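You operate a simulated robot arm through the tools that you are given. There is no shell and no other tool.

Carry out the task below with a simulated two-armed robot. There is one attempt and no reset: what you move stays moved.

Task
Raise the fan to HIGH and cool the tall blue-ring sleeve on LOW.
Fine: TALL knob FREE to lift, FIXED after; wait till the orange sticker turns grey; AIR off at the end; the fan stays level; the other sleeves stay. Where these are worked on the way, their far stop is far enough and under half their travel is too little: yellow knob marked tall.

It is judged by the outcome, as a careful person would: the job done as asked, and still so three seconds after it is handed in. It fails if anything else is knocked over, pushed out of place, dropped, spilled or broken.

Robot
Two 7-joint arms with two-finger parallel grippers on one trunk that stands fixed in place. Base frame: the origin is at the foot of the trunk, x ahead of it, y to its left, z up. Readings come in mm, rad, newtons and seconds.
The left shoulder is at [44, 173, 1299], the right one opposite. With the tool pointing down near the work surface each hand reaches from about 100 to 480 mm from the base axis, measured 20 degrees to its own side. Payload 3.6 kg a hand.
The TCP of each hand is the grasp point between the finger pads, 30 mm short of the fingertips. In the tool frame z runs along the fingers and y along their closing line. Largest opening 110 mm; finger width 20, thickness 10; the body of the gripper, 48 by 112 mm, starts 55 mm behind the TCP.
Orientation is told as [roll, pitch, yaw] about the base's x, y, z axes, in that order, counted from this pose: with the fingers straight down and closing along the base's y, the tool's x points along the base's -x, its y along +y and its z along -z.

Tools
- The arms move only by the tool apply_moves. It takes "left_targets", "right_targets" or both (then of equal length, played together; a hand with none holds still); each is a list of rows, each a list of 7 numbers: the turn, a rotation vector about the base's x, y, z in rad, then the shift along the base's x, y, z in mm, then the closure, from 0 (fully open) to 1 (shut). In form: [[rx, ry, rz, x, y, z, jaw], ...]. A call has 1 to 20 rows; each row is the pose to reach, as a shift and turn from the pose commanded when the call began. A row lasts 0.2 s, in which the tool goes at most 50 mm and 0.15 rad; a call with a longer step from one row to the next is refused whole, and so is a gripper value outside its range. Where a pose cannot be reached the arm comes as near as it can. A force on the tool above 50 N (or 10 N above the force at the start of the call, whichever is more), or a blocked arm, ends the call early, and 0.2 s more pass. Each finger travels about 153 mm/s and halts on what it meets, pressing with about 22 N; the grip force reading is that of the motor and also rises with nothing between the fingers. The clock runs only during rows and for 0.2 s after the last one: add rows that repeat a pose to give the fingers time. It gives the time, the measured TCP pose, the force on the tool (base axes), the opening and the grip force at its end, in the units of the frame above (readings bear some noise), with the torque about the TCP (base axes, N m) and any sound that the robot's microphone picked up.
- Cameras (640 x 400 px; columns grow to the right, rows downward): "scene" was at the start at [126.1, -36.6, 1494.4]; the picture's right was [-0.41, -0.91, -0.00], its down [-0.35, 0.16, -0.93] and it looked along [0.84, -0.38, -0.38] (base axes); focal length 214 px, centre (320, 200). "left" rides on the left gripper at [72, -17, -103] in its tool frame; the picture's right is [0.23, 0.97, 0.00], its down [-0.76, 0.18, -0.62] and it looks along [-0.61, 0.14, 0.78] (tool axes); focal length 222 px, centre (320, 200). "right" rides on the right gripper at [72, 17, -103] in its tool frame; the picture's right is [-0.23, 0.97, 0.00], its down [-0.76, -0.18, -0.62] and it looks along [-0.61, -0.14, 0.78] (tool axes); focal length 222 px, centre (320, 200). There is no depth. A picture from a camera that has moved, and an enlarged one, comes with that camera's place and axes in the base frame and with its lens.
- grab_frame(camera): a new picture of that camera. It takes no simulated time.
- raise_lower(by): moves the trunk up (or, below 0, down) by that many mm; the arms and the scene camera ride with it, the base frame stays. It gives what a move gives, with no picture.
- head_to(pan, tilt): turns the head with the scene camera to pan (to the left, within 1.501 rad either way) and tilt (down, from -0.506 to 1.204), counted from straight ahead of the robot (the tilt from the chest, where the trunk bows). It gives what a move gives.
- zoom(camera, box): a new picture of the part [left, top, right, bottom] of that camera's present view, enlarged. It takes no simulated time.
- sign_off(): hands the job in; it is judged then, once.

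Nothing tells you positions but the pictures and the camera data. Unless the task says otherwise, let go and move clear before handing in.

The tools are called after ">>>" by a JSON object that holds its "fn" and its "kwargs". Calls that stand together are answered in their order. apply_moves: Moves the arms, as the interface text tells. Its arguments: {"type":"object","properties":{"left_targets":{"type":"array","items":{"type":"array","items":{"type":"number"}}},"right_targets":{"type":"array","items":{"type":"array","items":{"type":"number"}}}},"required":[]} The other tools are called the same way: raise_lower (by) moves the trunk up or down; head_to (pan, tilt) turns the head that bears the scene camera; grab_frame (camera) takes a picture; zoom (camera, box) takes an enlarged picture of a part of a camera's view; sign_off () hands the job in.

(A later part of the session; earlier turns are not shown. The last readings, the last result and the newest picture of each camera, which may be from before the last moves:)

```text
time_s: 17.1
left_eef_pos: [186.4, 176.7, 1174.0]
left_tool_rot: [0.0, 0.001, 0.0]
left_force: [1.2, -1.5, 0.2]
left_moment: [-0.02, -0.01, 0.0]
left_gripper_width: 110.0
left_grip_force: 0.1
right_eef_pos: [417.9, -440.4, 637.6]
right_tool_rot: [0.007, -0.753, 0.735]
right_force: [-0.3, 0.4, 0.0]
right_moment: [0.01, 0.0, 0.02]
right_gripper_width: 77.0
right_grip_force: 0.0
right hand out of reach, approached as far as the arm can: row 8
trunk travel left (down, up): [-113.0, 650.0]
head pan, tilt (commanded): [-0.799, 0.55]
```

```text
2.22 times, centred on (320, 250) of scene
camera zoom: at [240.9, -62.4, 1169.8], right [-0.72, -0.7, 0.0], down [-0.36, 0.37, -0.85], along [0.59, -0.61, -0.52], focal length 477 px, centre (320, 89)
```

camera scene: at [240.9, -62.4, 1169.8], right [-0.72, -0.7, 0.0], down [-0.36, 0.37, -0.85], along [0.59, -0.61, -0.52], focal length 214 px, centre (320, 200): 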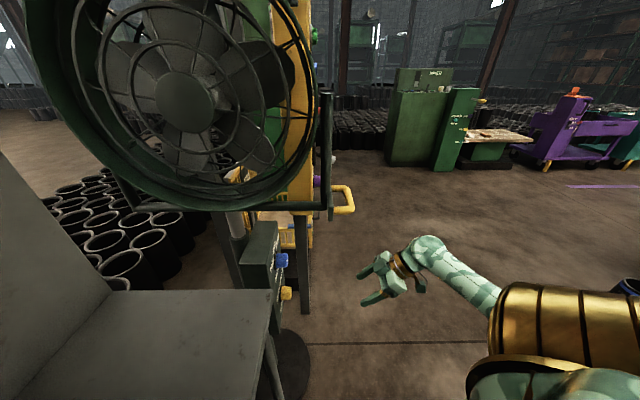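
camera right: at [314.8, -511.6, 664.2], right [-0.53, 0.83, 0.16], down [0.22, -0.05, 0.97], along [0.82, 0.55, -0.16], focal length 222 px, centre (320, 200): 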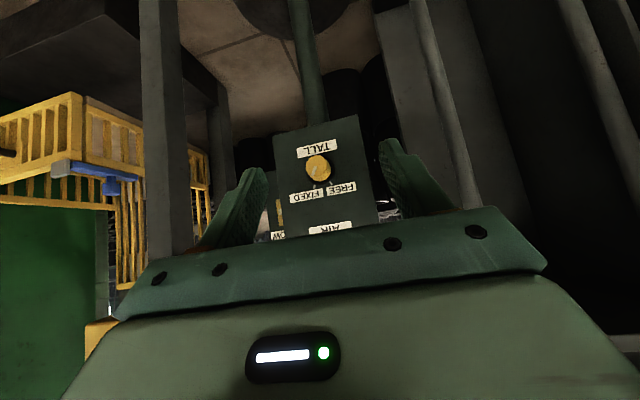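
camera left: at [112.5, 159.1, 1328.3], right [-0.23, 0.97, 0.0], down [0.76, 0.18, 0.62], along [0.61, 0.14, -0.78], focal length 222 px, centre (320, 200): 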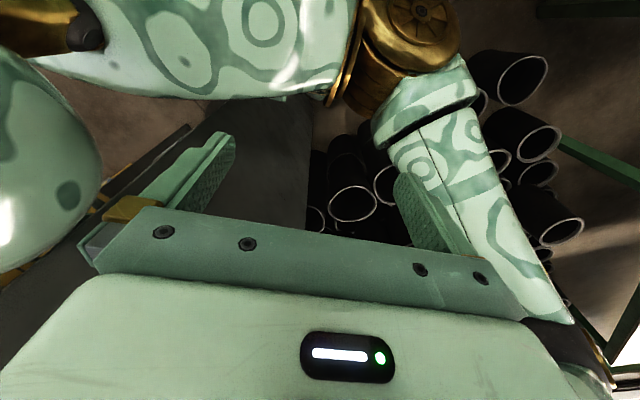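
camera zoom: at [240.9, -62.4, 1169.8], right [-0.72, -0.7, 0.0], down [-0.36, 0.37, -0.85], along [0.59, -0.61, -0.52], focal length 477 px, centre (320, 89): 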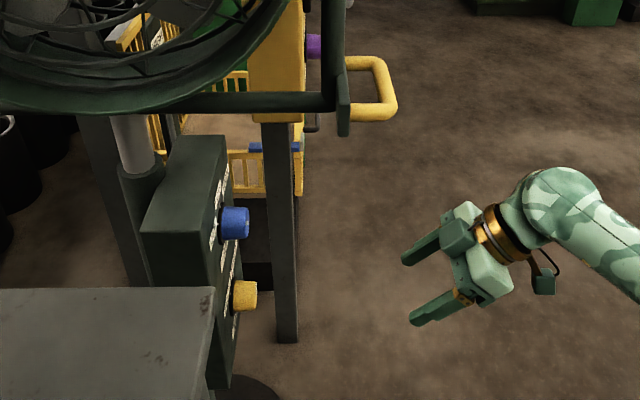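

TALL sits at about (619, -297, 553) and its FREE mark is about 60 degrees counterclockwise of FIXED; the pointer is on FIXED. I will move the hand to a spot 70 mm in front of it along the knob axis.

>>> {"fn": "apply_moves", "kwargs": {"right_targets": [[0.005, -0.005, 0.01, 29, 18, -17, 0.3], [0.01, -0.01, 0.02, 59, 36, -34, 0.3], [0.015, -0.015, 0.03, 88, 53, -51, 0.3], [0.02, -0.02, 0.04, 118, 71, -68, 0.3], [0.022, -0.022, 0.05, 147, 89, -86, 0.3]]}}

>>> {"fn": "grab_frame", "kwargs": {"camera": "right"}}

>>> {"fn": "grab_frame", "kwargs": {"camera": "scene"}}

```text
time_s: 18.2
left_eef_pos: [186.6, 176.5, 1174.3]
left_tool_rot: [0.0, 0.0, 0.0]
left_force: [0.2, -0.9, 0.8]
left_moment: [-0.01, -0.02, 0.01]
left_gripper_width: 110.0
left_grip_force: 0.0
right_eef_pos: [418.4, -423.8, 650.6]
right_tool_rot: [0.009, -0.783, 0.78]
right_force: [-0.8, 0.9, -1.1]
right_moment: [-0.01, -0.01, -0.02]
right_gripper_width: 76.9
right_grip_force: 0.1
right hand out of reach, approached as far as the arm can: row 1, 2, 3, 4, 5
trunk travel left (down, up): [-113.0, 650.0]
head pan, tilt (commanded): [-0.799, 0.55]
```

```text
taken
camera right: at [318.1, -499.0, 672.4], right [-0.57, 0.8, 0.17], down [0.2, -0.06, 0.98], along [0.79, 0.6, -0.13], focal length 222 px, centre (320, 200)
```

right: 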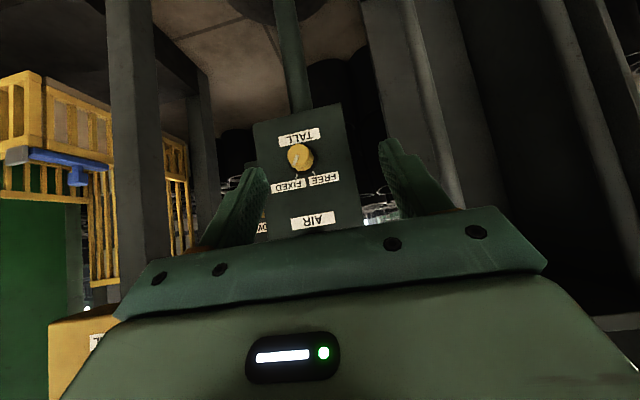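

```text
taken
camera scene: at [241.2, -62.6, 1169.8], right [-0.72, -0.7, 0.0], down [-0.36, 0.37, -0.85], along [0.59, -0.61, -0.52], focal length 214 px, centre (320, 200)
```

scene: 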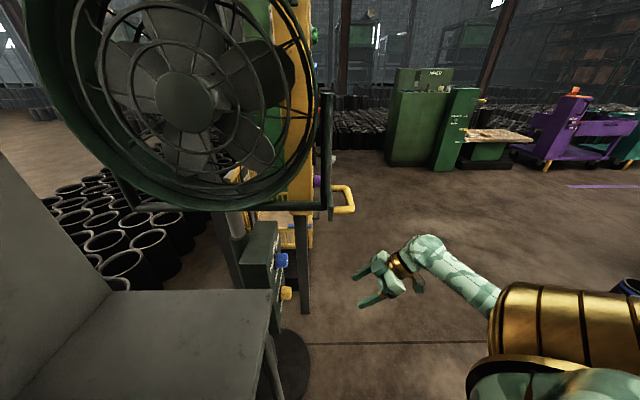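

The arm stalls at x 418 in this hand yaw, so a joint limit rather than distance seems to stop it. I will test the reach with the hand yawed straight ahead first, then turn it toward the box from there.

>>> {"fn": "apply_moves", "kwargs": {"right_targets": [[0, 0, -0.13, 0, 0, 0, 0.3], [0, 0, -0.26, 0, 0, 0, 0.3], [0, 0, -0.39, 0, 0, 0, 0.3], [0, 0, -0.52, 0, 0, 0, 0.3], [0, 0, -0.65, 0, 0, 0, 0.3], [0, 0, -0.78, 0, 0, 0, 0.3], [0, 0, -0.78, 40, 5, -10, 0.3], [0, 0, -0.78, 80, 10, -20, 0.3], [0, 0, -0.78, 120, 20, -30, 0.3]]}}

>>> {"fn": "grab_frame", "kwargs": {"camera": "scene"}}

```text
time_s: 20.2
left_eef_pos: [185.8, 176.4, 1173.9]
left_tool_rot: [0.001, 0.0, 0.001]
left_force: [-0.2, 0.1, -0.4]
left_moment: [0.01, 0.01, 0.0]
left_gripper_width: 110.2
left_grip_force: 0.1
right_eef_pos: [452.5, -465.5, 683.3]
right_tool_rot: [0.01, -0.784, 0.001]
right_force: [-0.1, -0.3, 0.0]
right_moment: [0.03, 0.06, 0.0]
right_gripper_width: 76.9
right_grip_force: 0.0
right hand out of reach, approached as far as the arm can: row 4, 5, 6, 7, 8, 9
trunk travel left (down, up): [-113.0, 650.0]
head pan, tilt (commanded): [-0.799, 0.55]
```

```text
taken
camera scene: at [240.9, -62.4, 1169.9], right [-0.72, -0.7, 0.0], down [-0.36, 0.37, -0.85], along [0.59, -0.61, -0.52], focal length 214 px, centre (320, 200)
```

scene: 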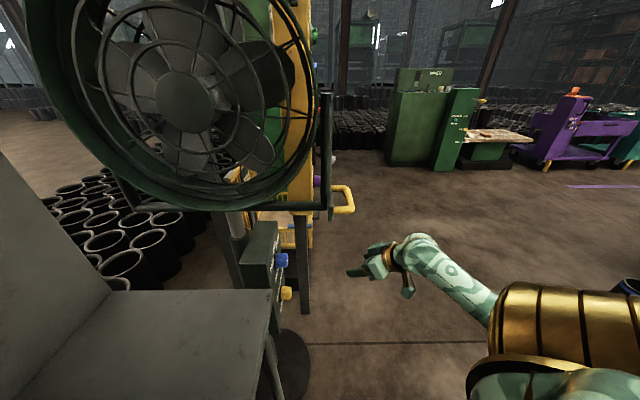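

The arm stalls again, with the elbow bent out to the right rather than straight, so it seems caught in a poor posture. I will bring the hand back up, tool down, so the arm takes a new posture, then try reaching forward and down from there.

>>> {"fn": "apply_moves", "kwargs": {"right_targets": [[0, 0.13, 0, -15, 0, 40, 0.3], [0, 0.26, 0, -30, 10, 80, 0.3], [0, 0.39, 0, -45, 20, 120, 0.3], [0, 0.52, 0, -60, 30, 160, 0.3], [0, 0.65, 0, -70, 40, 200, 0.3], [0, 0.785, 0, -80, 50, 240, 0.3], [0, 0.785, 0, -80, 60, 280, 0.3], [0, 0.785, 0, -80, 70, 320, 0.3]]}}

>>> {"fn": "grab_frame", "kwargs": {"camera": "scene"}}

```text
time_s: 22.1
left_eef_pos: [187.9, 175.8, 1173.2]
left_tool_rot: [0.002, -0.001, 0.0]
left_force: [0.9, -0.7, 0.3]
left_moment: [0.02, 0.0, -0.03]
left_gripper_width: 110.2
left_grip_force: 0.1
right_eef_pos: [376.5, -402.1, 984.7]
right_tool_rot: [0.011, 0.001, 0.001]
right_force: [-0.2, -0.2, 0.2]
right_moment: [0.02, 0.03, -0.01]
right_gripper_width: 77.3
right_grip_force: 0.0
right hand out of reach, approached as far as the arm can: row 8
trunk travel left (down, up): [-113.0, 650.0]
head pan, tilt (commanded): [-0.799, 0.55]
```

```text
taken
camera scene: at [241.4, -62.8, 1169.6], right [-0.72, -0.7, 0.0], down [-0.37, 0.37, -0.85], along [0.59, -0.61, -0.52], focal length 214 px, centre (320, 200)
```

scene: 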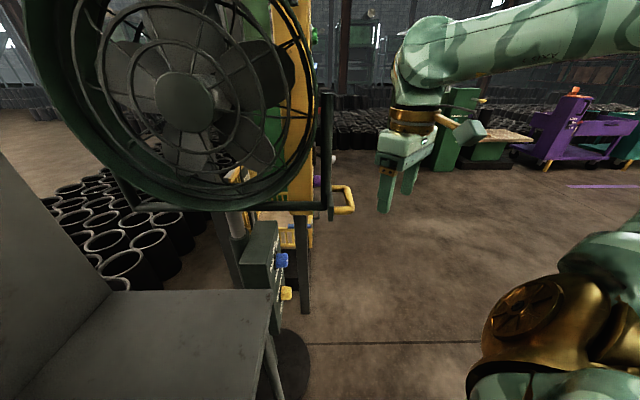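

The arm is now in its home-like posture with the elbow up and out to the right. I will test how far down it can go with the tool down, staying to the right of the handle.

>>> {"fn": "apply_moves", "kwargs": {"right_targets": [[0, 0, 0, 0, -20, -45, 0.3], [0, 0, 0, 0, -40, -90, 0.3], [0, 0, 0, 0, -60, -135, 0.3], [0, 0, 0, 0, -80, -180, 0.3], [0, 0, 0, 0, -80, -225, 0.3], [0, 0, 0, 0, -80, -270, 0.3], [0, 0, 0, 0, -80, -315, 0.3], [0, 0, 0, 0, -80, -360, 0.3]]}}

>>> {"fn": "grab_frame", "kwargs": {"camera": "scene"}}

```text
time_s: 23.9
left_eef_pos: [186.6, 174.8, 1175.2]
left_tool_rot: [-0.002, 0.001, 0.001]
left_force: [0.0, 0.2, 0.3]
left_moment: [0.0, 0.01, 0.01]
left_gripper_width: 109.9
left_grip_force: 0.0
right_eef_pos: [374.4, -485.9, 626.0]
right_tool_rot: [0.008, 0.0, 0.002]
right_force: [0.1, 0.2, 0.0]
right_moment: [0.02, 0.04, 0.01]
right_gripper_width: 77.1
right_grip_force: 0.1
trunk travel left (down, up): [-113.0, 650.0]
head pan, tilt (commanded): [-0.799, 0.55]
```

```text
taken
camera scene: at [241.4, -63.1, 1169.7], right [-0.72, -0.7, 0.0], down [-0.36, 0.38, -0.85], along [0.59, -0.61, -0.52], focal length 214 px, centre (320, 200)
```

scene: 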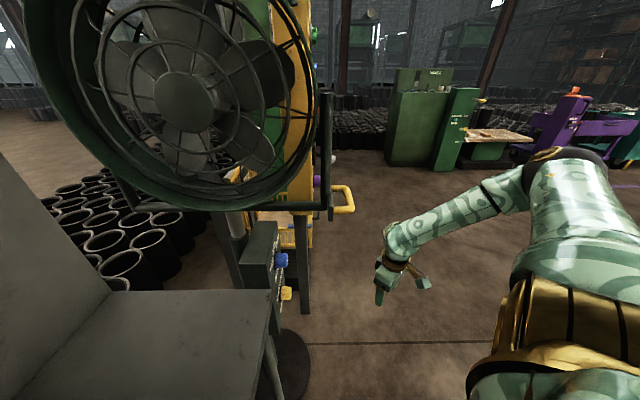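

The arm is now elbow-up and went down without trouble. I will turn the hand to the 45-degree facing pose from here and creep toward the spot in front of TALL.

>>> {"fn": "apply_moves", "kwargs": {"right_targets": [[0.038, -0.093, 0.093, 8, 6, 0, 0.3], [0.077, -0.186, 0.186, 16, 12, 0, 0.3], [0.115, -0.279, 0.279, 24, 18, 0, 0.3], [0.154, -0.372, 0.372, 32, 24, 0, 0.3], [0.192, -0.465, 0.465, 40, 30, 0, 0.3], [0.231, -0.558, 0.558, 48, 36, 0, 0.3], [0.27, -0.651, 0.651, 56, 42, 0, 0.3], [0.308, -0.7435, 0.7435, 64, 48, 0, 0.3], [0.308, -0.7435, 0.7435, 90, 65, -15, 0.3], [0.308, -0.7435, 0.7435, 120, 85, -30, 0.3], [0.308, -0.7435, 0.7435, 150, 105, -45, 0.3]]}}

>>> {"fn": "grab_frame", "kwargs": {"camera": "scene"}}

>>> {"fn": "grab_frame", "kwargs": {"camera": "right"}}

```text
time_s: 26.2
left_eef_pos: [186.4, 175.8, 1175.2]
left_tool_rot: [0.001, 0.002, 0.0]
left_force: [0.2, 0.1, -0.9]
left_moment: [-0.01, -0.01, -0.01]
left_gripper_width: 109.9
left_grip_force: 0.1
right_eef_pos: [525.4, -381.3, 579.5]
right_tool_rot: [0.01, -0.784, 0.784]
right_force: [0.3, 0.2, 0.7]
right_moment: [-0.03, -0.01, 0.03]
right_gripper_width: 76.9
right_grip_force: 0.1
right hand out of reach, approached as far as the arm can: row 8, 9
trunk travel left (down, up): [-113.0, 650.0]
head pan, tilt (commanded): [-0.799, 0.55]
```

```text
taken
camera scene: at [241.6, -62.5, 1169.6], right [-0.72, -0.7, 0.0], down [-0.37, 0.37, -0.85], along [0.59, -0.61, -0.52], focal length 214 px, centre (320, 200)
```

scene: 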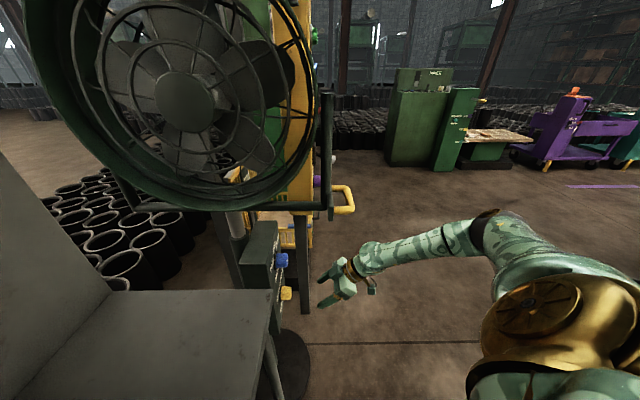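

```text
taken
camera right: at [424.8, -456.5, 601.2], right [-0.58, 0.8, 0.17], down [0.2, -0.06, 0.98], along [0.79, 0.6, -0.13], focal length 222 px, centre (320, 200)
```

right: 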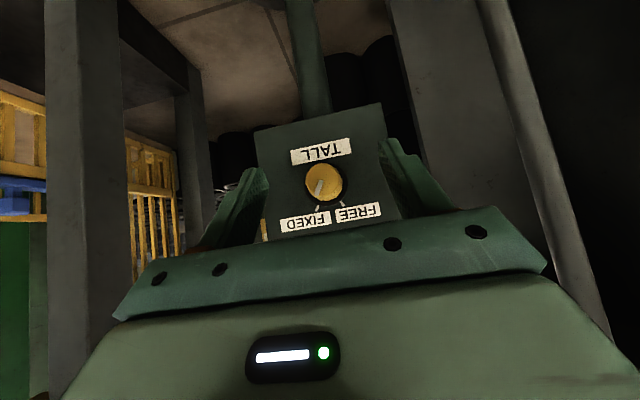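

That worked: the hand is at (525, -381, 580), squarely facing the box. I will zoom to refine TALL's location before the final approach.

>>> {"fn": "zoom", "kwargs": {"camera": "right", "box": [240, 90, 410, 240]}}

>>> {"fn": "zoom", "kwargs": {"camera": "scene", "box": [230, 200, 390, 330]}}

```text
2.67 times, centred on (325, 165) of right
camera zoom: at [424.8, -456.5, 601.2], right [-0.58, 0.8, 0.17], down [0.2, -0.06, 0.98], along [0.79, 0.6, -0.13], focal length 592 px, centre (307, 293)
```

zoom: 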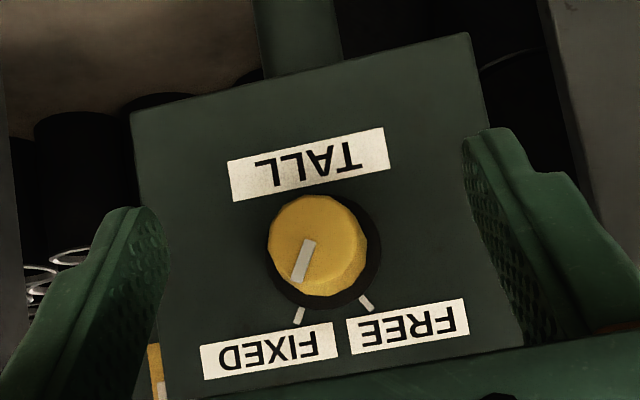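

```text
3.08 times, centred on (310, 265) of scene
camera zoom: at [241.6, -62.5, 1169.6], right [-0.72, -0.7, 0.0], down [-0.37, 0.37, -0.85], along [0.59, -0.61, -0.52], focal length 660 px, centre (351, 0)
```

zoom: 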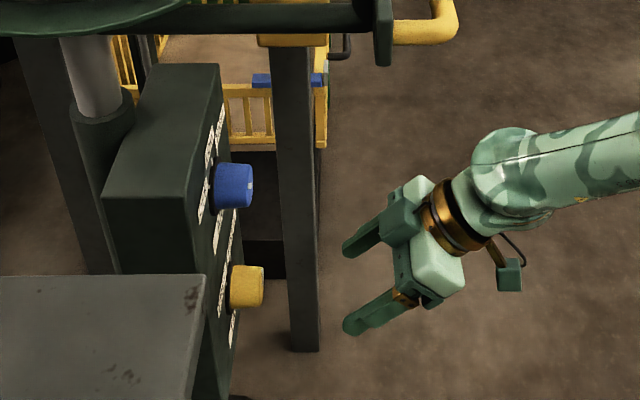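

TALL's axis passes through about (624, -296, 548) and points along (-0.7, -0.7, 0). I will move to 60 mm in front of the grasp point and check the alignment.

>>> {"fn": "apply_moves", "kwargs": {"right_targets": [[0, 0, 0, 16, 12, -10, 0.3], [0, 0, 0, 32, 24, -21, 0.3], [0, 0, 0, 47.6, 35.3, -31.5, 0.3]]}}

>>> {"fn": "zoom", "kwargs": {"camera": "right", "box": [220, 90, 420, 240]}}

>>> {"fn": "zoom", "kwargs": {"camera": "scene", "box": [230, 200, 390, 330]}}

```text
time_s: 27.1
left_eef_pos: [187.5, 175.8, 1174.5]
left_tool_rot: [0.0, 0.001, -0.001]
left_force: [0.1, 0.5, 0.7]
left_moment: [0.02, 0.02, 0.01]
left_gripper_width: 110.0
left_grip_force: 0.0
right_eef_pos: [574.4, -344.2, 547.3]
right_tool_rot: [0.009, -0.784, 0.785]
right_force: [-1.1, 0.7, 0.0]
right_moment: [0.0, 0.02, 0.02]
right_gripper_width: 76.9
right_grip_force: 0.0
trunk travel left (down, up): [-113.0, 650.0]
head pan, tilt (commanded): [-0.799, 0.55]
```

```text
2.67 times, centred on (320, 165) of right
camera zoom: at [474.1, -419.6, 568.5], right [-0.58, 0.8, 0.17], down [0.2, -0.06, 0.98], along [0.79, 0.6, -0.13], focal length 592 px, centre (320, 293)
```

zoom: 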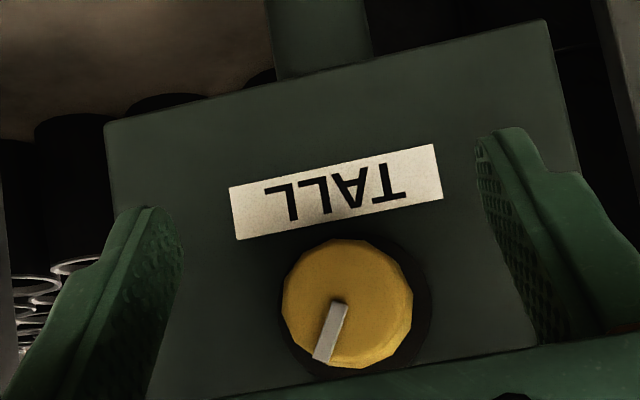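

```text
3.08 times, centred on (310, 265) of scene
camera zoom: at [241.5, -62.4, 1169.7], right [-0.72, -0.7, 0.0], down [-0.37, 0.37, -0.85], along [0.59, -0.61, -0.52], focal length 660 px, centre (351, 0)
```

zoom: 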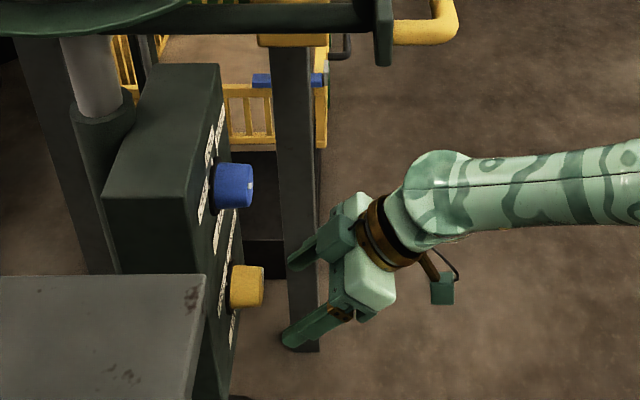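

The knob's front centre measures (609, -309, 550), and the hand is well lined up, so I will advance about 58 mm along the axis and close on the knob.

>>> {"fn": "apply_moves", "kwargs": {"right_targets": [[0, 0, 0, 14, 14, 1, 0.3], [0, 0, 0, 28, 28, 2, 0.3], [0, 0, 0, 40.6, 41, 3.2, 0.3], [0, 0, 0, 40.6, 41, 3.2, 0.3]]}}

>>> {"fn": "grab_frame", "kwargs": {"camera": "right"}}

>>> {"fn": "zoom", "kwargs": {"camera": "scene", "box": [230, 200, 390, 330]}}

```text
time_s: 28.1
left_eef_pos: [185.3, 176.0, 1175.8]
left_tool_rot: [0.0, 0.001, 0.0]
left_force: [0.3, -0.2, -0.1]
left_moment: [-0.03, -0.03, 0.03]
left_gripper_width: 110.0
left_grip_force: 0.3
right_eef_pos: [610.9, -303.9, 551.2]
right_tool_rot: [0.009, -0.78, 0.784]
right_force: [-16.6, -13.4, 5.2]
right_moment: [-0.18, 0.1, -0.76]
right_gripper_width: 75.5
right_grip_force: 0.1
trunk travel left (down, up): [-113.0, 650.0]
head pan, tilt (commanded): [-0.799, 0.55]
```

```text
taken
camera right: at [511.3, -380.8, 572.8], right [-0.58, 0.8, 0.17], down [0.2, -0.06, 0.98], along [0.79, 0.6, -0.13], focal length 222 px, centre (320, 200)
```

right: 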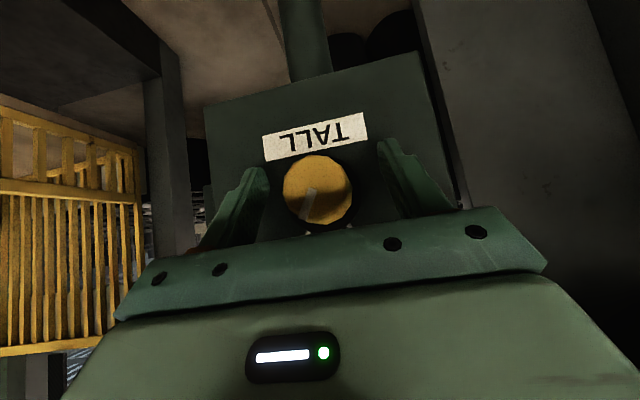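

```text
3.08 times, centred on (310, 265) of scene
camera zoom: at [239.1, -63.5, 1170.2], right [-0.72, -0.7, 0.0], down [-0.36, 0.38, -0.85], along [0.59, -0.61, -0.52], focal length 660 px, centre (351, 0)
```

zoom: 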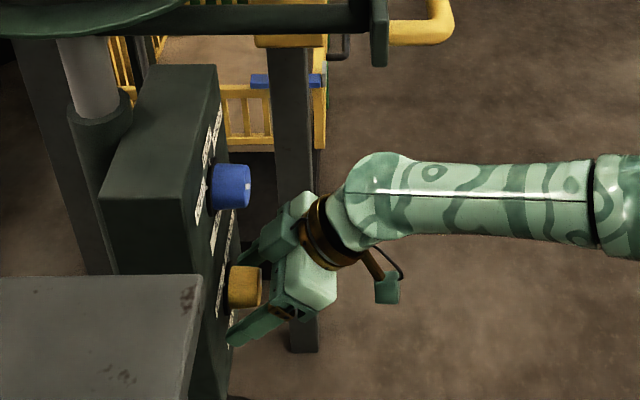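

The viewer's-right fingertip touched the box face with about 20 N, so I will back off a few millimetres at once and raise the hand 12 mm. That puts the pads over the knob's middle, and then I will close.

>>> {"fn": "apply_moves", "kwargs": {"right_targets": [[0, 0, 0, -5, -5, 0, 0.3], [0, 0, 0, -3.1, -5.9, 12, 0.3], [0, 0, 0, -3.1, -5.9, 12, 0.3]]}}

>>> {"fn": "grab_frame", "kwargs": {"camera": "right"}}

```text
time_s: 28.9
left_eef_pos: [186.1, 175.8, 1175.0]
left_tool_rot: [0.0, 0.002, 0.001]
left_force: [0.1, -0.3, -0.5]
left_moment: [-0.02, 0.03, 0.01]
left_gripper_width: 109.9
left_grip_force: 0.1
right_eef_pos: [609.7, -308.2, 562.2]
right_tool_rot: [0.01, -0.785, 0.785]
right_force: [0.9, 0.1, -0.4]
right_moment: [0.04, 0.02, 0.0]
right_gripper_width: 77.1
right_grip_force: 0.0
trunk travel left (down, up): [-113.0, 650.0]
head pan, tilt (commanded): [-0.799, 0.55]
```

```text
taken
camera right: at [510.1, -384.5, 584.4], right [-0.58, 0.8, 0.17], down [0.2, -0.06, 0.98], along [0.79, 0.6, -0.13], focal length 222 px, centre (320, 200)
```

right: 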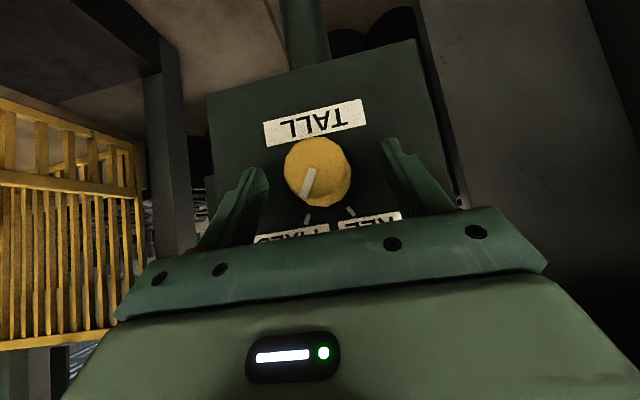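

The force is gone and the knob lies between the fingers. I will close the gripper on it now.

>>> {"fn": "apply_moves", "kwargs": {"right_targets": [[0, 0, 0, 0, 0, 0, 0.45], [0, 0, 0, 0, 0, 0, 0.7], [0, 0, 0, 0, 0, 0, 1.0], [0, 0, 0, 0, 0, 0, 1.0]]}}

>>> {"fn": "grab_frame", "kwargs": {"camera": "right"}}

>>> {"fn": "zoom", "kwargs": {"camera": "scene", "box": [230, 200, 390, 330]}}

```text
time_s: 29.9
left_eef_pos: [187.0, 177.1, 1174.2]
left_tool_rot: [0.001, 0.003, 0.003]
left_force: [0.1, -0.5, -0.1]
left_moment: [0.02, 0.01, -0.03]
left_gripper_width: 109.9
left_grip_force: 0.1
right_eef_pos: [611.0, -307.9, 563.7]
right_tool_rot: [0.01, -0.785, 0.786]
right_force: [9.7, -3.6, 1.5]
right_moment: [-0.25, 0.04, -0.32]
right_gripper_width: 41.2
right_grip_force: 44.8
trunk travel left (down, up): [-113.0, 650.0]
head pan, tilt (commanded): [-0.799, 0.55]
```

```text
taken
camera right: at [511.2, -384.6, 584.5], right [-0.58, 0.8, 0.17], down [0.2, -0.06, 0.98], along [0.79, 0.6, -0.12], focal length 222 px, centre (320, 200)
```

right: 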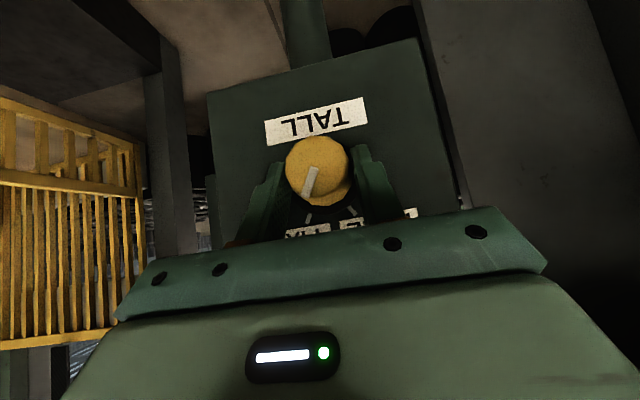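

```text
3.08 times, centred on (310, 265) of scene
camera zoom: at [241.8, -62.6, 1169.7], right [-0.72, -0.7, 0.0], down [-0.37, 0.37, -0.85], along [0.59, -0.61, -0.52], focal length 660 px, centre (351, 0)
```

zoom: 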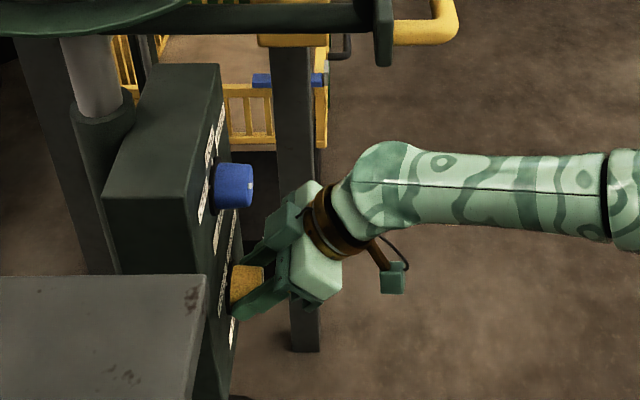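

The knob is held at 41 mm. I will turn counterclockwise in steps about the knob axis, first to about 37 degrees, and watch the force.

>>> {"fn": "apply_moves", "kwargs": {"right_targets": [[-0.092, -0.092, 0, -0.1, 0.1, -0.1, 1], [-0.184, -0.184, 0, -1.5, 1.5, -0.4, 1], [-0.276, -0.276, 0, -2.6, 2.6, -0.9, 1], [-0.368, -0.368, 0, -3.5, 3.5, -1.6, 1], [-0.46, -0.46, 0, -4.5, 4.5, -2.4, 1]]}}

>>> {"fn": "grab_frame", "kwargs": {"camera": "right"}}

```text
time_s: 31.1
left_eef_pos: [184.3, 176.9, 1174.8]
left_tool_rot: [0.001, 0.0, 0.0]
left_force: [1.0, 0.6, -0.1]
left_moment: [0.03, -0.02, 0.03]
left_gripper_width: 110.0
left_grip_force: 0.0
right_eef_pos: [604.9, -302.4, 561.1]
right_tool_rot: [-0.813, -0.596, 1.332]
right_force: [-2.6, -7.8, 11.6]
right_moment: [0.26, -0.45, 0.11]
right_gripper_width: 41.4
right_grip_force: 45.4
trunk travel left (down, up): [-113.0, 650.0]
head pan, tilt (commanded): [-0.799, 0.55]
```

```text
taken
camera right: at [498.4, -371.8, 567.9], right [-0.51, 0.73, -0.46], down [-0.25, 0.39, 0.89], along [0.82, 0.57, -0.02], focal length 222 px, centre (320, 200)
```

right: 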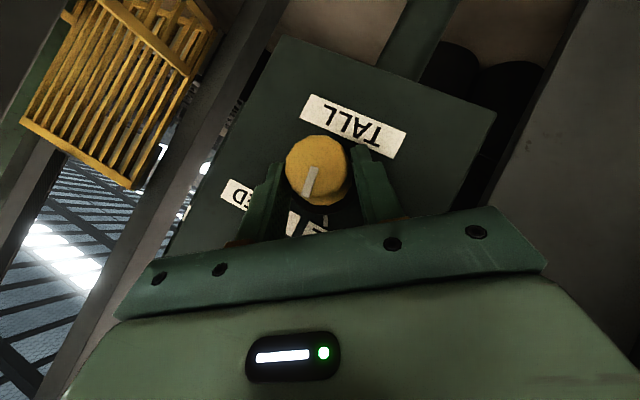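

The knob turned with the hand. I will continue another 30 degrees or so, toward FREE.

>>> {"fn": "apply_moves", "kwargs": {"right_targets": [[-0.092, -0.092, 0, -0.8, 0.8, -0.5, 1], [-0.184, -0.184, 0, -1.5, 1.5, -1.2, 1], [-0.276, -0.276, 0, -2.2, 2.2, -2.5, 1], [-0.34, -0.34, 0, -2.4, 2.4, -3.2, 1]]}}

>>> {"fn": "grab_frame", "kwargs": {"camera": "right"}}

>>> {"fn": "zoom", "kwargs": {"camera": "scene", "box": [230, 200, 390, 330]}}

```text
time_s: 32.0
left_eef_pos: [186.9, 176.4, 1174.0]
left_tool_rot: [-0.001, 0.003, 0.0]
left_force: [0.4, 0.2, -0.2]
left_moment: [0.01, 0.01, 0.01]
left_gripper_width: 109.8
left_grip_force: 0.1
right_eef_pos: [603.2, -300.3, 556.0]
right_tool_rot: [-1.236, -0.302, 1.518]
right_force: [1.7, -5.4, -3.7]
right_moment: [0.09, 0.69, -0.81]
right_gripper_width: 41.3
right_grip_force: 45.0
trunk travel left (down, up): [-113.0, 650.0]
head pan, tilt (commanded): [-0.799, 0.55]
```

```text
taken
camera right: at [495.8, -369.5, 550.4], right [-0.29, 0.51, -0.81], down [-0.5, 0.64, 0.58], along [0.82, 0.57, 0.06], focal length 222 px, centre (320, 200)
```

right: 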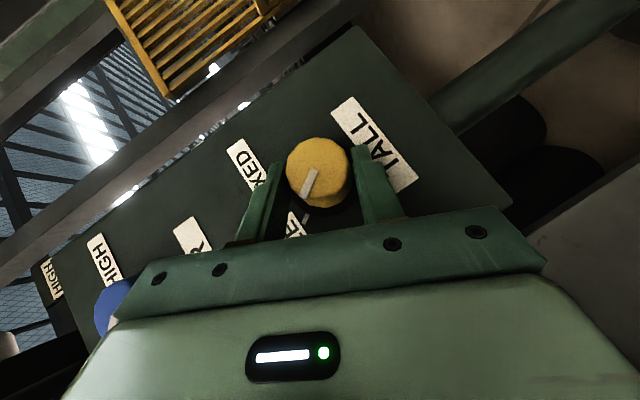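

```text
3.08 times, centred on (310, 265) of scene
camera zoom: at [242.0, -62.7, 1169.4], right [-0.72, -0.7, 0.0], down [-0.37, 0.37, -0.85], along [0.59, -0.61, -0.52], focal length 660 px, centre (351, 0)
```

zoom: 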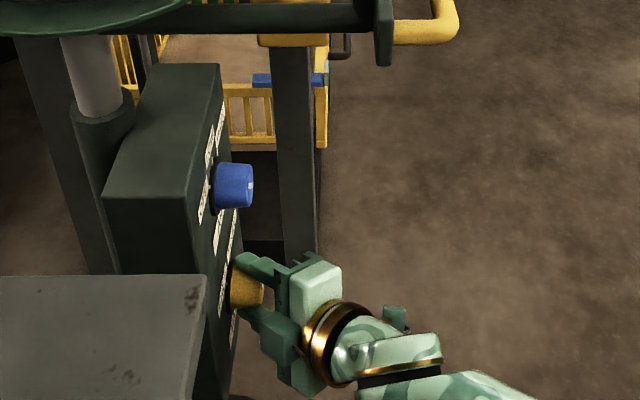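

The pointer lines up with the FREE tick and the resisting torque has risen, so TALL is at its stop. I will open and back straight off the knob to check it.

>>> {"fn": "apply_moves", "kwargs": {"right_targets": [[0, 0, 0, 0, 0, 0, 0.6], [0, 0, 0, 0, 0, 0, 0.3], [0, 0, 0, 0, 0, 0, 0.3], [0, 0, 0, -25, -25, 0, 0.3], [0, 0, 0, -55, -55, 0, 0.3]]}}

>>> {"fn": "grab_frame", "kwargs": {"camera": "right"}}

>>> {"fn": "zoom", "kwargs": {"camera": "right", "box": [200, 60, 440, 240]}}

```text
time_s: 33.2
left_eef_pos: [187.2, 177.3, 1174.2]
left_tool_rot: [0.0, 0.0, 0.002]
left_force: [-0.6, -0.6, 0.2]
left_moment: [0.01, 0.01, -0.01]
left_gripper_width: 110.3
left_grip_force: 0.1
right_eef_pos: [547.4, -354.9, 556.8]
right_tool_rot: [-1.24, -0.306, 1.523]
right_force: [-0.3, -0.3, 0.6]
right_moment: [-0.02, -0.01, -0.02]
right_gripper_width: 77.0
right_grip_force: 0.1
trunk travel left (down, up): [-113.0, 650.0]
head pan, tilt (commanded): [-0.799, 0.55]
```

```text
taken
camera right: at [440.0, -425.4, 551.9], right [-0.29, 0.51, -0.81], down [-0.5, 0.64, 0.58], along [0.81, 0.58, 0.07], focal length 222 px, centre (320, 200)
```

right: 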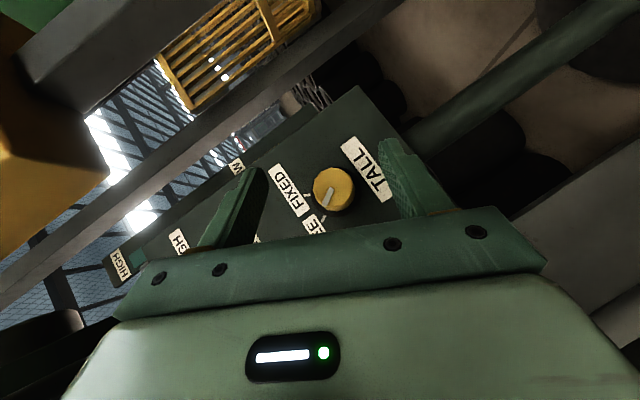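

```text
2.22 times, centred on (320, 150) of right
camera zoom: at [440.0, -425.4, 551.9], right [-0.29, 0.51, -0.81], down [-0.5, 0.64, 0.58], along [0.81, 0.58, 0.07], focal length 494 px, centre (320, 311)
```

zoom: 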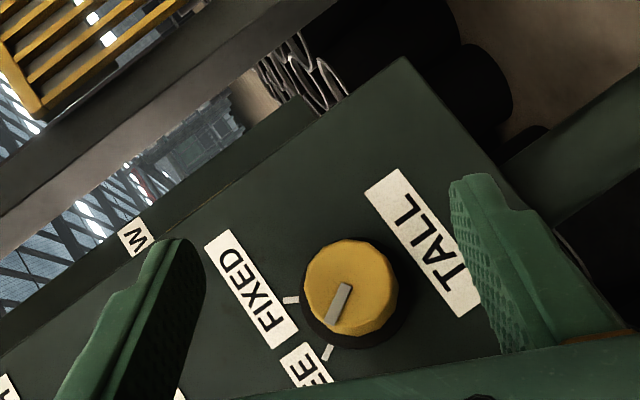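

TALL points at FREE now. I will withdraw the right hand, undo the roll, and bring it back to a tool-down posture on the right of the handle.

>>> {"fn": "apply_moves", "kwargs": {"right_targets": [[0.09, 0.09, 0, -12, -12, 4, 0.3], [0.18, 0.18, 0, -24, -24, 8, 0.3], [0.27, 0.27, 0, -36, -36, 12, 0.3], [0.36, 0.36, 0, -48, -48, 16, 0.3], [0.45, 0.45, 0, -60, -60, 20, 0.3], [0.54, 0.54, 0, -72, -72, 24, 0.3], [0.63, 0.63, 0, -84, -84, 30, 0.3], [0.72, 0.72, 0, -96, -96, 36, 0.3], [0.8, 0.8, 0, -108, -108, 43, 0.3]]}}

>>> {"fn": "apply_moves", "kwargs": {"right_targets": [[-0.038, 0.093, -0.093, -8, -3, 5, 0.3], [-0.077, 0.186, -0.186, -16, -6, 10, 0.3], [-0.115, 0.279, -0.279, -24, -9, 15, 0.3], [-0.154, 0.372, -0.372, -32, -12, 20, 0.3], [-0.192, 0.465, -0.465, -40, -15, 25, 0.3], [-0.231, 0.558, -0.558, -48, -18, 30, 0.3], [-0.27, 0.651, -0.651, -56, -21, 35, 0.3], [-0.308, 0.7435, -0.7435, -64, -24, 40, 0.3]]}}

>>> {"fn": "grab_frame", "kwargs": {"camera": "scene"}}

>>> {"fn": "grab_frame", "kwargs": {"camera": "right"}}

```text
time_s: 35.2
left_eef_pos: [186.5, 175.6, 1173.0]
left_tool_rot: [-0.001, 0.0, -0.001]
left_force: [-0.5, 0.5, 0.0]
left_moment: [0.02, 0.05, -0.02]
left_gripper_width: 109.8
left_grip_force: 0.1
right_eef_pos: [439.7, -464.1, 600.3]
right_tool_rot: [0.014, -0.783, 0.784]
right_force: [0.0, 0.3, 0.2]
right_moment: [-0.01, 0.01, 0.0]
right_gripper_width: 77.4
right_grip_force: 0.1
trunk travel left (down, up): [-113.0, 650.0]
head pan, tilt (commanded): [-0.799, 0.55]
```

```text
time_s: 37.0
left_eef_pos: [187.2, 176.4, 1173.3]
left_tool_rot: [0.0, 0.002, 0.0]
left_force: [-0.6, 0.5, 0.0]
left_moment: [0.01, 0.0, -0.04]
left_gripper_width: 110.1
left_grip_force: 0.1
right_eef_pos: [375.4, -485.2, 639.3]
right_tool_rot: [0.01, 0.005, 0.0]
right_force: [0.4, 0.1, 0.3]
right_moment: [0.01, 0.02, 0.02]
right_gripper_width: 77.0
right_grip_force: 0.0
trunk travel left (down, up): [-113.0, 650.0]
head pan, tilt (commanded): [-0.799, 0.55]
```

```text
taken
camera scene: at [241.4, -62.1, 1169.7], right [-0.72, -0.7, 0.0], down [-0.37, 0.37, -0.85], along [0.59, -0.61, -0.52], focal length 214 px, centre (320, 200)
```

scene: 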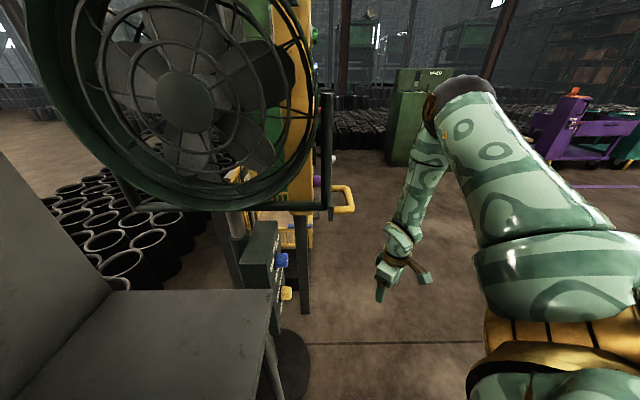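

```text
taken
camera right: at [303.9, -470.3, 742.9], right [0.23, 0.97, 0.01], down [0.76, -0.18, 0.62], along [0.6, -0.13, -0.79], focal length 222 px, centre (320, 200)
```

right: 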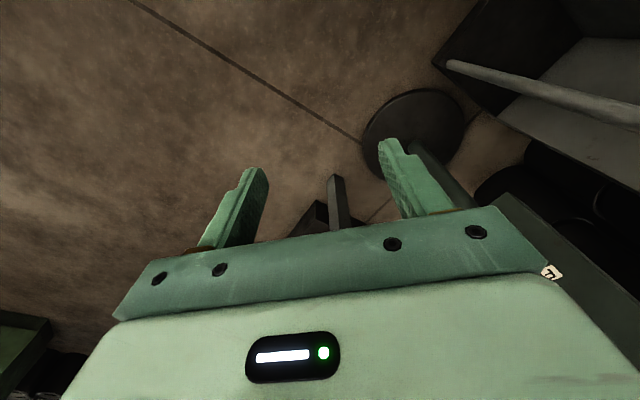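

The right hand is back to tool-down with the elbow high. Next I will raise it beside the handle and turn it to point level at the handle's vertical bar, which I take to be at (497, -426), z 855–945.

>>> {"fn": "apply_moves", "kwargs": {"right_targets": [[0, 0, 0, 0, -10, 45, 0.3], [0, 0, 0, 0, -20, 90, 0.3], [0, 0, 0, 0, -30, 135, 0.3], [0, 0, 0, 0, -40, 180, 0.3], [0, 0, 0, 0, -45, 225, 0.3], [0.051, -0.1235, 0.051, 0, -45, 240, 0.3], [0.102, -0.247, 0.102, 0, -45, 250, 0.3], [0.1535, -0.37, 0.1535, 0, -45, 260, 0.3], [0.205, -0.494, 0.205, 0, -45, 260, 0.3], [0.256, -0.6175, 0.256, 0, -45, 260, 0.3], [0.307, -0.741, 0.307, 0, -45, 260, 0.3], [0.358, -0.8645, 0.358, 0, -45, 260, 0.3], [0.409, -0.988, 0.409, 0, -45, 260, 0.3], [0.46, -1.11, 0.46, 0, -45, 260, 0.3], [0.512, -1.235, 0.512, 0, -45, 260, 0.3], [0.563, -1.358, 0.563, 0, -45, 260, 0.3], [0.614, -1.482, 0.614, 0, -45, 260, 0.3]]}}

>>> {"fn": "grab_frame", "kwargs": {"camera": "scene"}}

>>> {"fn": "grab_frame", "kwargs": {"camera": "right"}}

```text
time_s: 40.6
left_eef_pos: [186.4, 176.8, 1173.9]
left_tool_rot: [-0.001, 0.002, -0.001]
left_force: [0.8, 0.3, -0.4]
left_moment: [-0.01, -0.02, 0.04]
left_gripper_width: 110.0
left_grip_force: 0.1
right_eef_pos: [376.9, -533.7, 901.5]
right_tool_rot: [-2.378, -1.569, -3.109]
right_force: [0.0, 0.1, -0.1]
right_moment: [0.03, 0.02, 0.03]
right_gripper_width: 76.8
right_grip_force: 0.1
trunk travel left (down, up): [-113.0, 650.0]
head pan, tilt (commanded): [-0.799, 0.55]
```

```text
taken
camera scene: at [241.4, -62.8, 1169.7], right [-0.72, -0.7, 0.0], down [-0.36, 0.37, -0.85], along [0.59, -0.61, -0.52], focal length 214 px, centre (320, 200)
```

scene: 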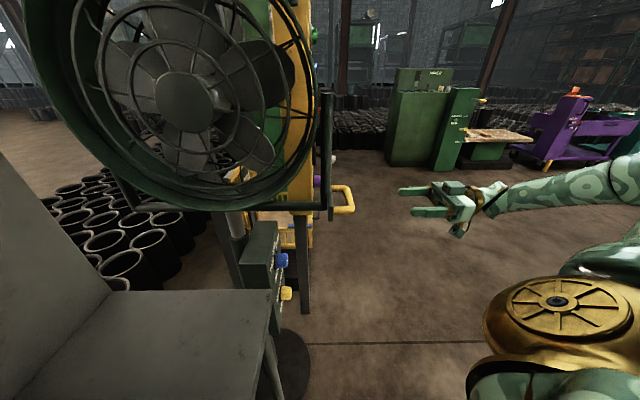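

```text
taken
camera right: at [292.1, -594.6, 827.5], right [-0.7, 0.68, 0.23], down [-0.31, -0.57, 0.76], along [0.65, 0.46, 0.61], focal length 222 px, centre (320, 200)
```

right: 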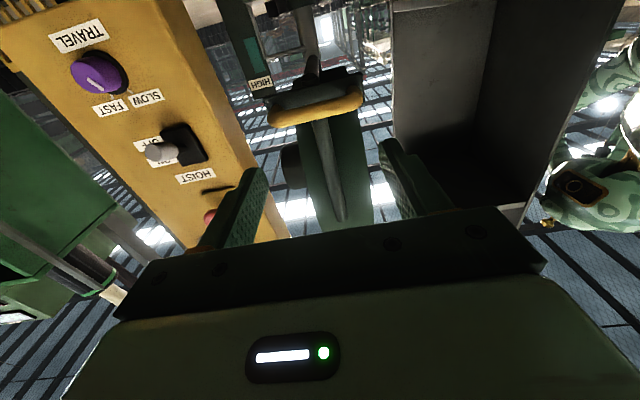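

The hand is level and pointing at the handle. I will zoom in to see how the yellow handle really lies.

>>> {"fn": "zoom", "kwargs": {"camera": "right", "box": [230, 40, 410, 230]}}

>>> {"fn": "zoom", "kwargs": {"camera": "scene", "box": [290, 80, 470, 260]}}

```text
2.11 times, centred on (320, 135) of right
camera zoom: at [292.1, -594.6, 827.5], right [-0.7, 0.68, 0.23], down [-0.31, -0.57, 0.76], along [0.65, 0.46, 0.61], focal length 468 px, centre (320, 337)
```

zoom: 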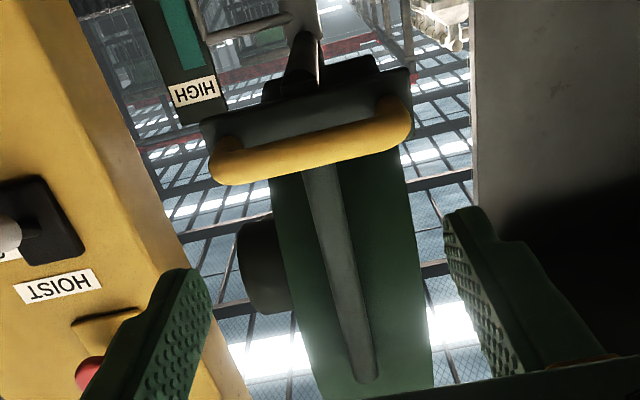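

```text
2.22 times, centred on (380, 170) of scene
camera zoom: at [241.4, -62.8, 1169.7], right [-0.72, -0.7, 0.0], down [-0.36, 0.37, -0.85], along [0.59, -0.61, -0.52], focal length 477 px, centre (187, 267)
```

zoom: 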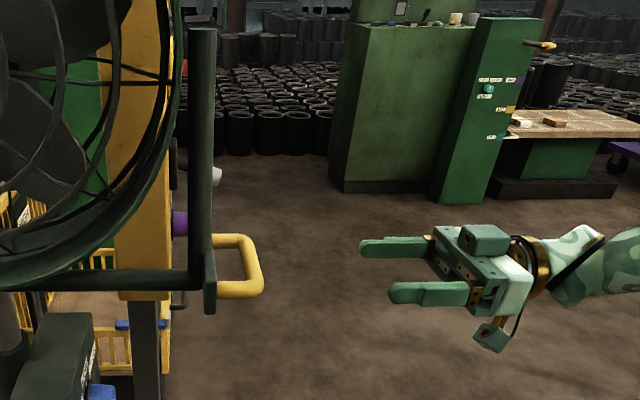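

The handle is a horizontal bar lying along the fan axis, centred near (491, -421, 907), so I should grip it with the fingers above and below. I will roll the hand 90 degrees and move to about 100 mm in front of the bar.

>>> {"fn": "apply_moves", "kwargs": {"right_targets": [[0.101, 0.101, 0, 4, 4, 0.5, 0.3], [0.202, 0.202, 0, 8, 8, 1, 0.3], [0.303, 0.303, 0, 12, 12, 1.5, 0.3], [0.404, 0.404, 0, 16, 16, 2, 0.3], [0.505, 0.505, 0, 20, 20, 2.5, 0.3], [0.606, 0.606, 0, 24, 24, 3, 0.3], [0.707, 0.707, 0, 28, 28, 3.5, 0.3], [0.808, 0.808, 0, 32, 32, 4, 0.3], [0.909, 0.909, 0, 36, 36, 4.5, 0.3], [1.01, 1.01, 0, 40, 40, 5, 0.3], [1.11, 1.11, 0, 43, 42, 5.5, 0.3]]}}

>>> {"fn": "grab_frame", "kwargs": {"camera": "right"}}

>>> {"fn": "grab_frame", "kwargs": {"camera": "scene"}}

```text
time_s: 43.0
left_eef_pos: [186.3, 175.4, 1174.7]
left_tool_rot: [-0.002, -0.001, 0.001]
left_force: [-0.2, -0.5, -0.6]
left_moment: [-0.01, -0.02, 0.0]
left_gripper_width: 110.1
left_grip_force: 0.0
right_eef_pos: [419.9, -490.1, 904.9]
right_tool_rot: [1.579, 0.001, -0.783]
right_force: [0.4, -0.3, -0.6]
right_moment: [-0.01, -0.01, -0.01]
right_gripper_width: 77.1
right_grip_force: 0.1
trunk travel left (down, up): [-113.0, 650.0]
head pan, tilt (commanded): [-0.799, 0.55]
```

```text
taken
camera right: at [294.8, -512.7, 920.7], right [0.16, -0.17, 0.97], down [0.1, -0.98, -0.18], along [0.98, 0.13, -0.14], focal length 222 px, centre (320, 200)
```

right: 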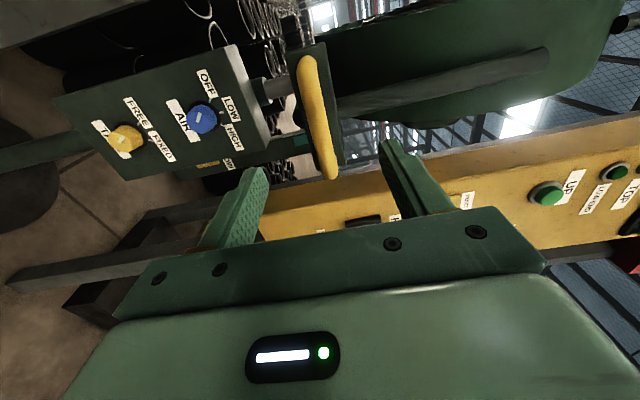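

```text
taken
camera scene: at [241.2, -62.4, 1169.7], right [-0.72, -0.7, 0.0], down [-0.36, 0.37, -0.85], along [0.59, -0.61, -0.52], focal length 214 px, centre (320, 200)
```

scene: 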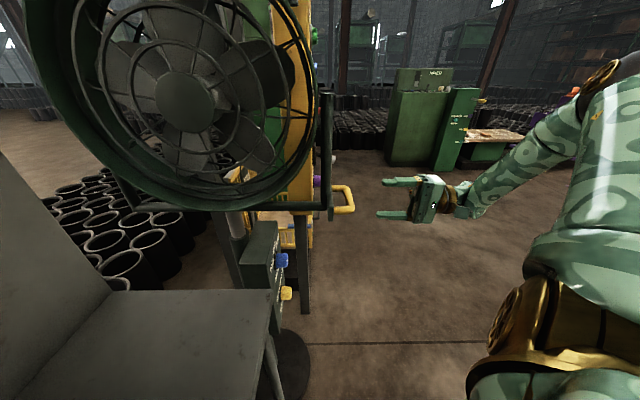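

The hand is lined up: the bar sits between the finger planes at about (489, -419, 903). I will advance to it along (0.7, 0.7, 0) with the fingers open.

>>> {"fn": "apply_moves", "kwargs": {"right_targets": [[0, 0, 0, 22, 22, -0.5, 0.3], [0, 0, 0, 44, 44, -1, 0.3], [0, 0, 0, 60, 60, -1.5, 0.3], [0, 0, 0, 68.5, 69.5, -1.5, 0.3], [0, 0, 0, 68.5, 69.5, -1.5, 0.3]]}}

>>> {"fn": "grab_frame", "kwargs": {"camera": "right"}}

>>> {"fn": "zoom", "kwargs": {"camera": "scene", "box": [270, 100, 450, 260]}}

```text
time_s: 44.2
left_eef_pos: [187.5, 175.5, 1174.5]
left_tool_rot: [0.0, 0.001, 0.0]
left_force: [-0.2, 0.0, 1.0]
left_moment: [-0.01, 0.06, -0.03]
left_gripper_width: 109.8
left_grip_force: 0.0
right_eef_pos: [487.4, -421.7, 905.7]
right_tool_rot: [1.581, -0.002, -0.782]
right_force: [-0.3, 0.3, -0.5]
right_moment: [-0.03, 0.01, 0.0]
right_gripper_width: 76.7
right_grip_force: 0.1
trunk travel left (down, up): [-113.0, 650.0]
head pan, tilt (commanded): [-0.799, 0.55]
```

```text
taken
camera right: at [363.1, -444.4, 920.5], right [0.15, -0.17, 0.97], down [0.1, -0.98, -0.18], along [0.98, 0.13, -0.13], focal length 222 px, centre (320, 200)
```

right: 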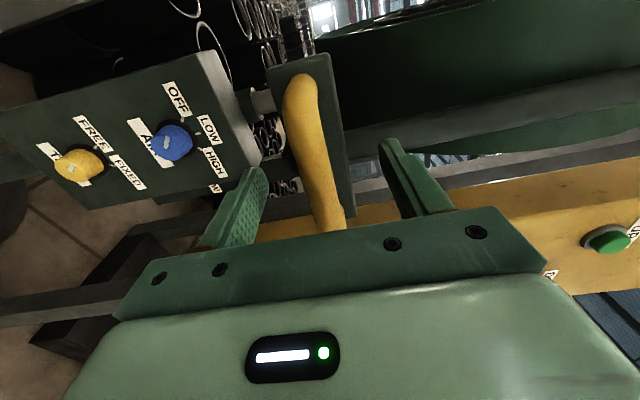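

```text
2.50 times, centred on (360, 180) of scene
camera zoom: at [241.2, -62.5, 1169.8], right [-0.72, -0.7, 0.0], down [-0.36, 0.37, -0.85], along [0.59, -0.61, -0.52], focal length 536 px, centre (220, 250)
```

zoom: 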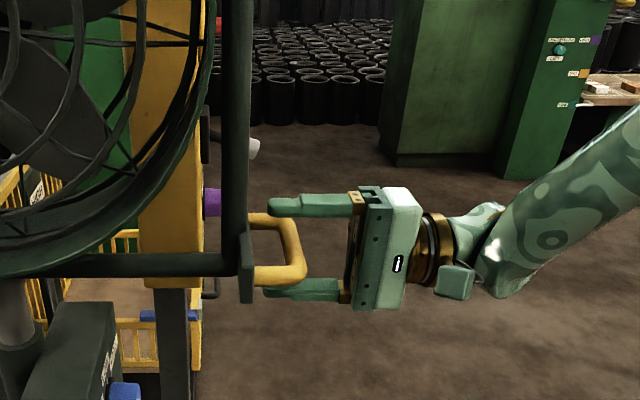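

The bar lies between the fingers, one above and one below. I will close and lift by 20 mm to feel the load.

>>> {"fn": "apply_moves", "kwargs": {"right_targets": [[0, 0, 0, 0, 0, 0, 0.6], [0, 0, 0, 0, 0, 0, 1.0], [0, 0, 0, 0, 0, 0, 1.0], [0, 0, 0, 0, 0, 0, 1.0]]}}

>>> {"fn": "apply_moves", "kwargs": {"right_targets": [[0, 0, 0, 0, 0, 5, 1.0], [0, 0, 0, 0, 0, 10, 1.0], [0, 0, 0, 0, 0, 15, 1.0], [0, 0, 0, 0, 0, 20, 1.0], [0, 0, 0, 0, 0, 20, 1.0]]}}

>>> {"fn": "grab_frame", "kwargs": {"camera": "scene"}}

>>> {"fn": "grab_frame", "kwargs": {"camera": "right"}}

```text
time_s: 45.2
left_eef_pos: [185.7, 177.4, 1174.5]
left_tool_rot: [-0.001, -0.001, 0.001]
left_force: [0.5, 0.3, 0.3]
left_moment: [-0.05, 0.0, 0.02]
left_gripper_width: 109.9
left_grip_force: 0.1
right_eef_pos: [488.3, -423.1, 905.4]
right_tool_rot: [1.579, -0.002, -0.783]
right_force: [-0.2, 0.5, -0.5]
right_moment: [0.12, 0.05, -0.04]
right_gripper_width: 18.0
right_grip_force: 45.2
trunk travel left (down, up): [-113.0, 650.0]
head pan, tilt (commanded): [-0.799, 0.55]
```

```text
time_s: 46.5
left_eef_pos: [186.1, 176.2, 1174.2]
left_tool_rot: [0.003, -0.001, 0.0]
left_force: [0.0, -0.3, 0.4]
left_moment: [-0.01, -0.01, -0.03]
left_gripper_width: 110.0
left_grip_force: 0.1
right_eef_pos: [488.4, -422.0, 924.4]
right_tool_rot: [1.582, 0.0, -0.786]
right_force: [-4.4, -8.3, -1.8]
right_moment: [0.03, 0.02, 0.63]
right_gripper_width: 17.8
right_grip_force: 45.4
trunk travel left (down, up): [-113.0, 650.0]
head pan, tilt (commanded): [-0.799, 0.55]
```

```text
taken
camera scene: at [240.7, -63.8, 1169.8], right [-0.72, -0.7, 0.0], down [-0.36, 0.38, -0.85], along [0.59, -0.61, -0.52], focal length 214 px, centre (320, 200)
```

scene: 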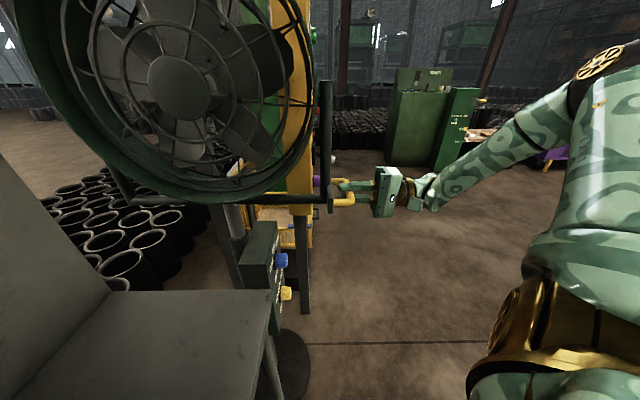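

```text
taken
camera right: at [363.0, -444.3, 940.1], right [0.15, -0.17, 0.97], down [0.1, -0.98, -0.18], along [0.98, 0.12, -0.13], focal length 222 px, centre (320, 200)
```

right: 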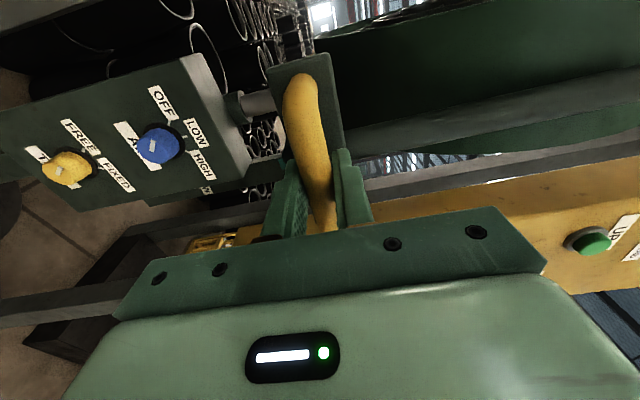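

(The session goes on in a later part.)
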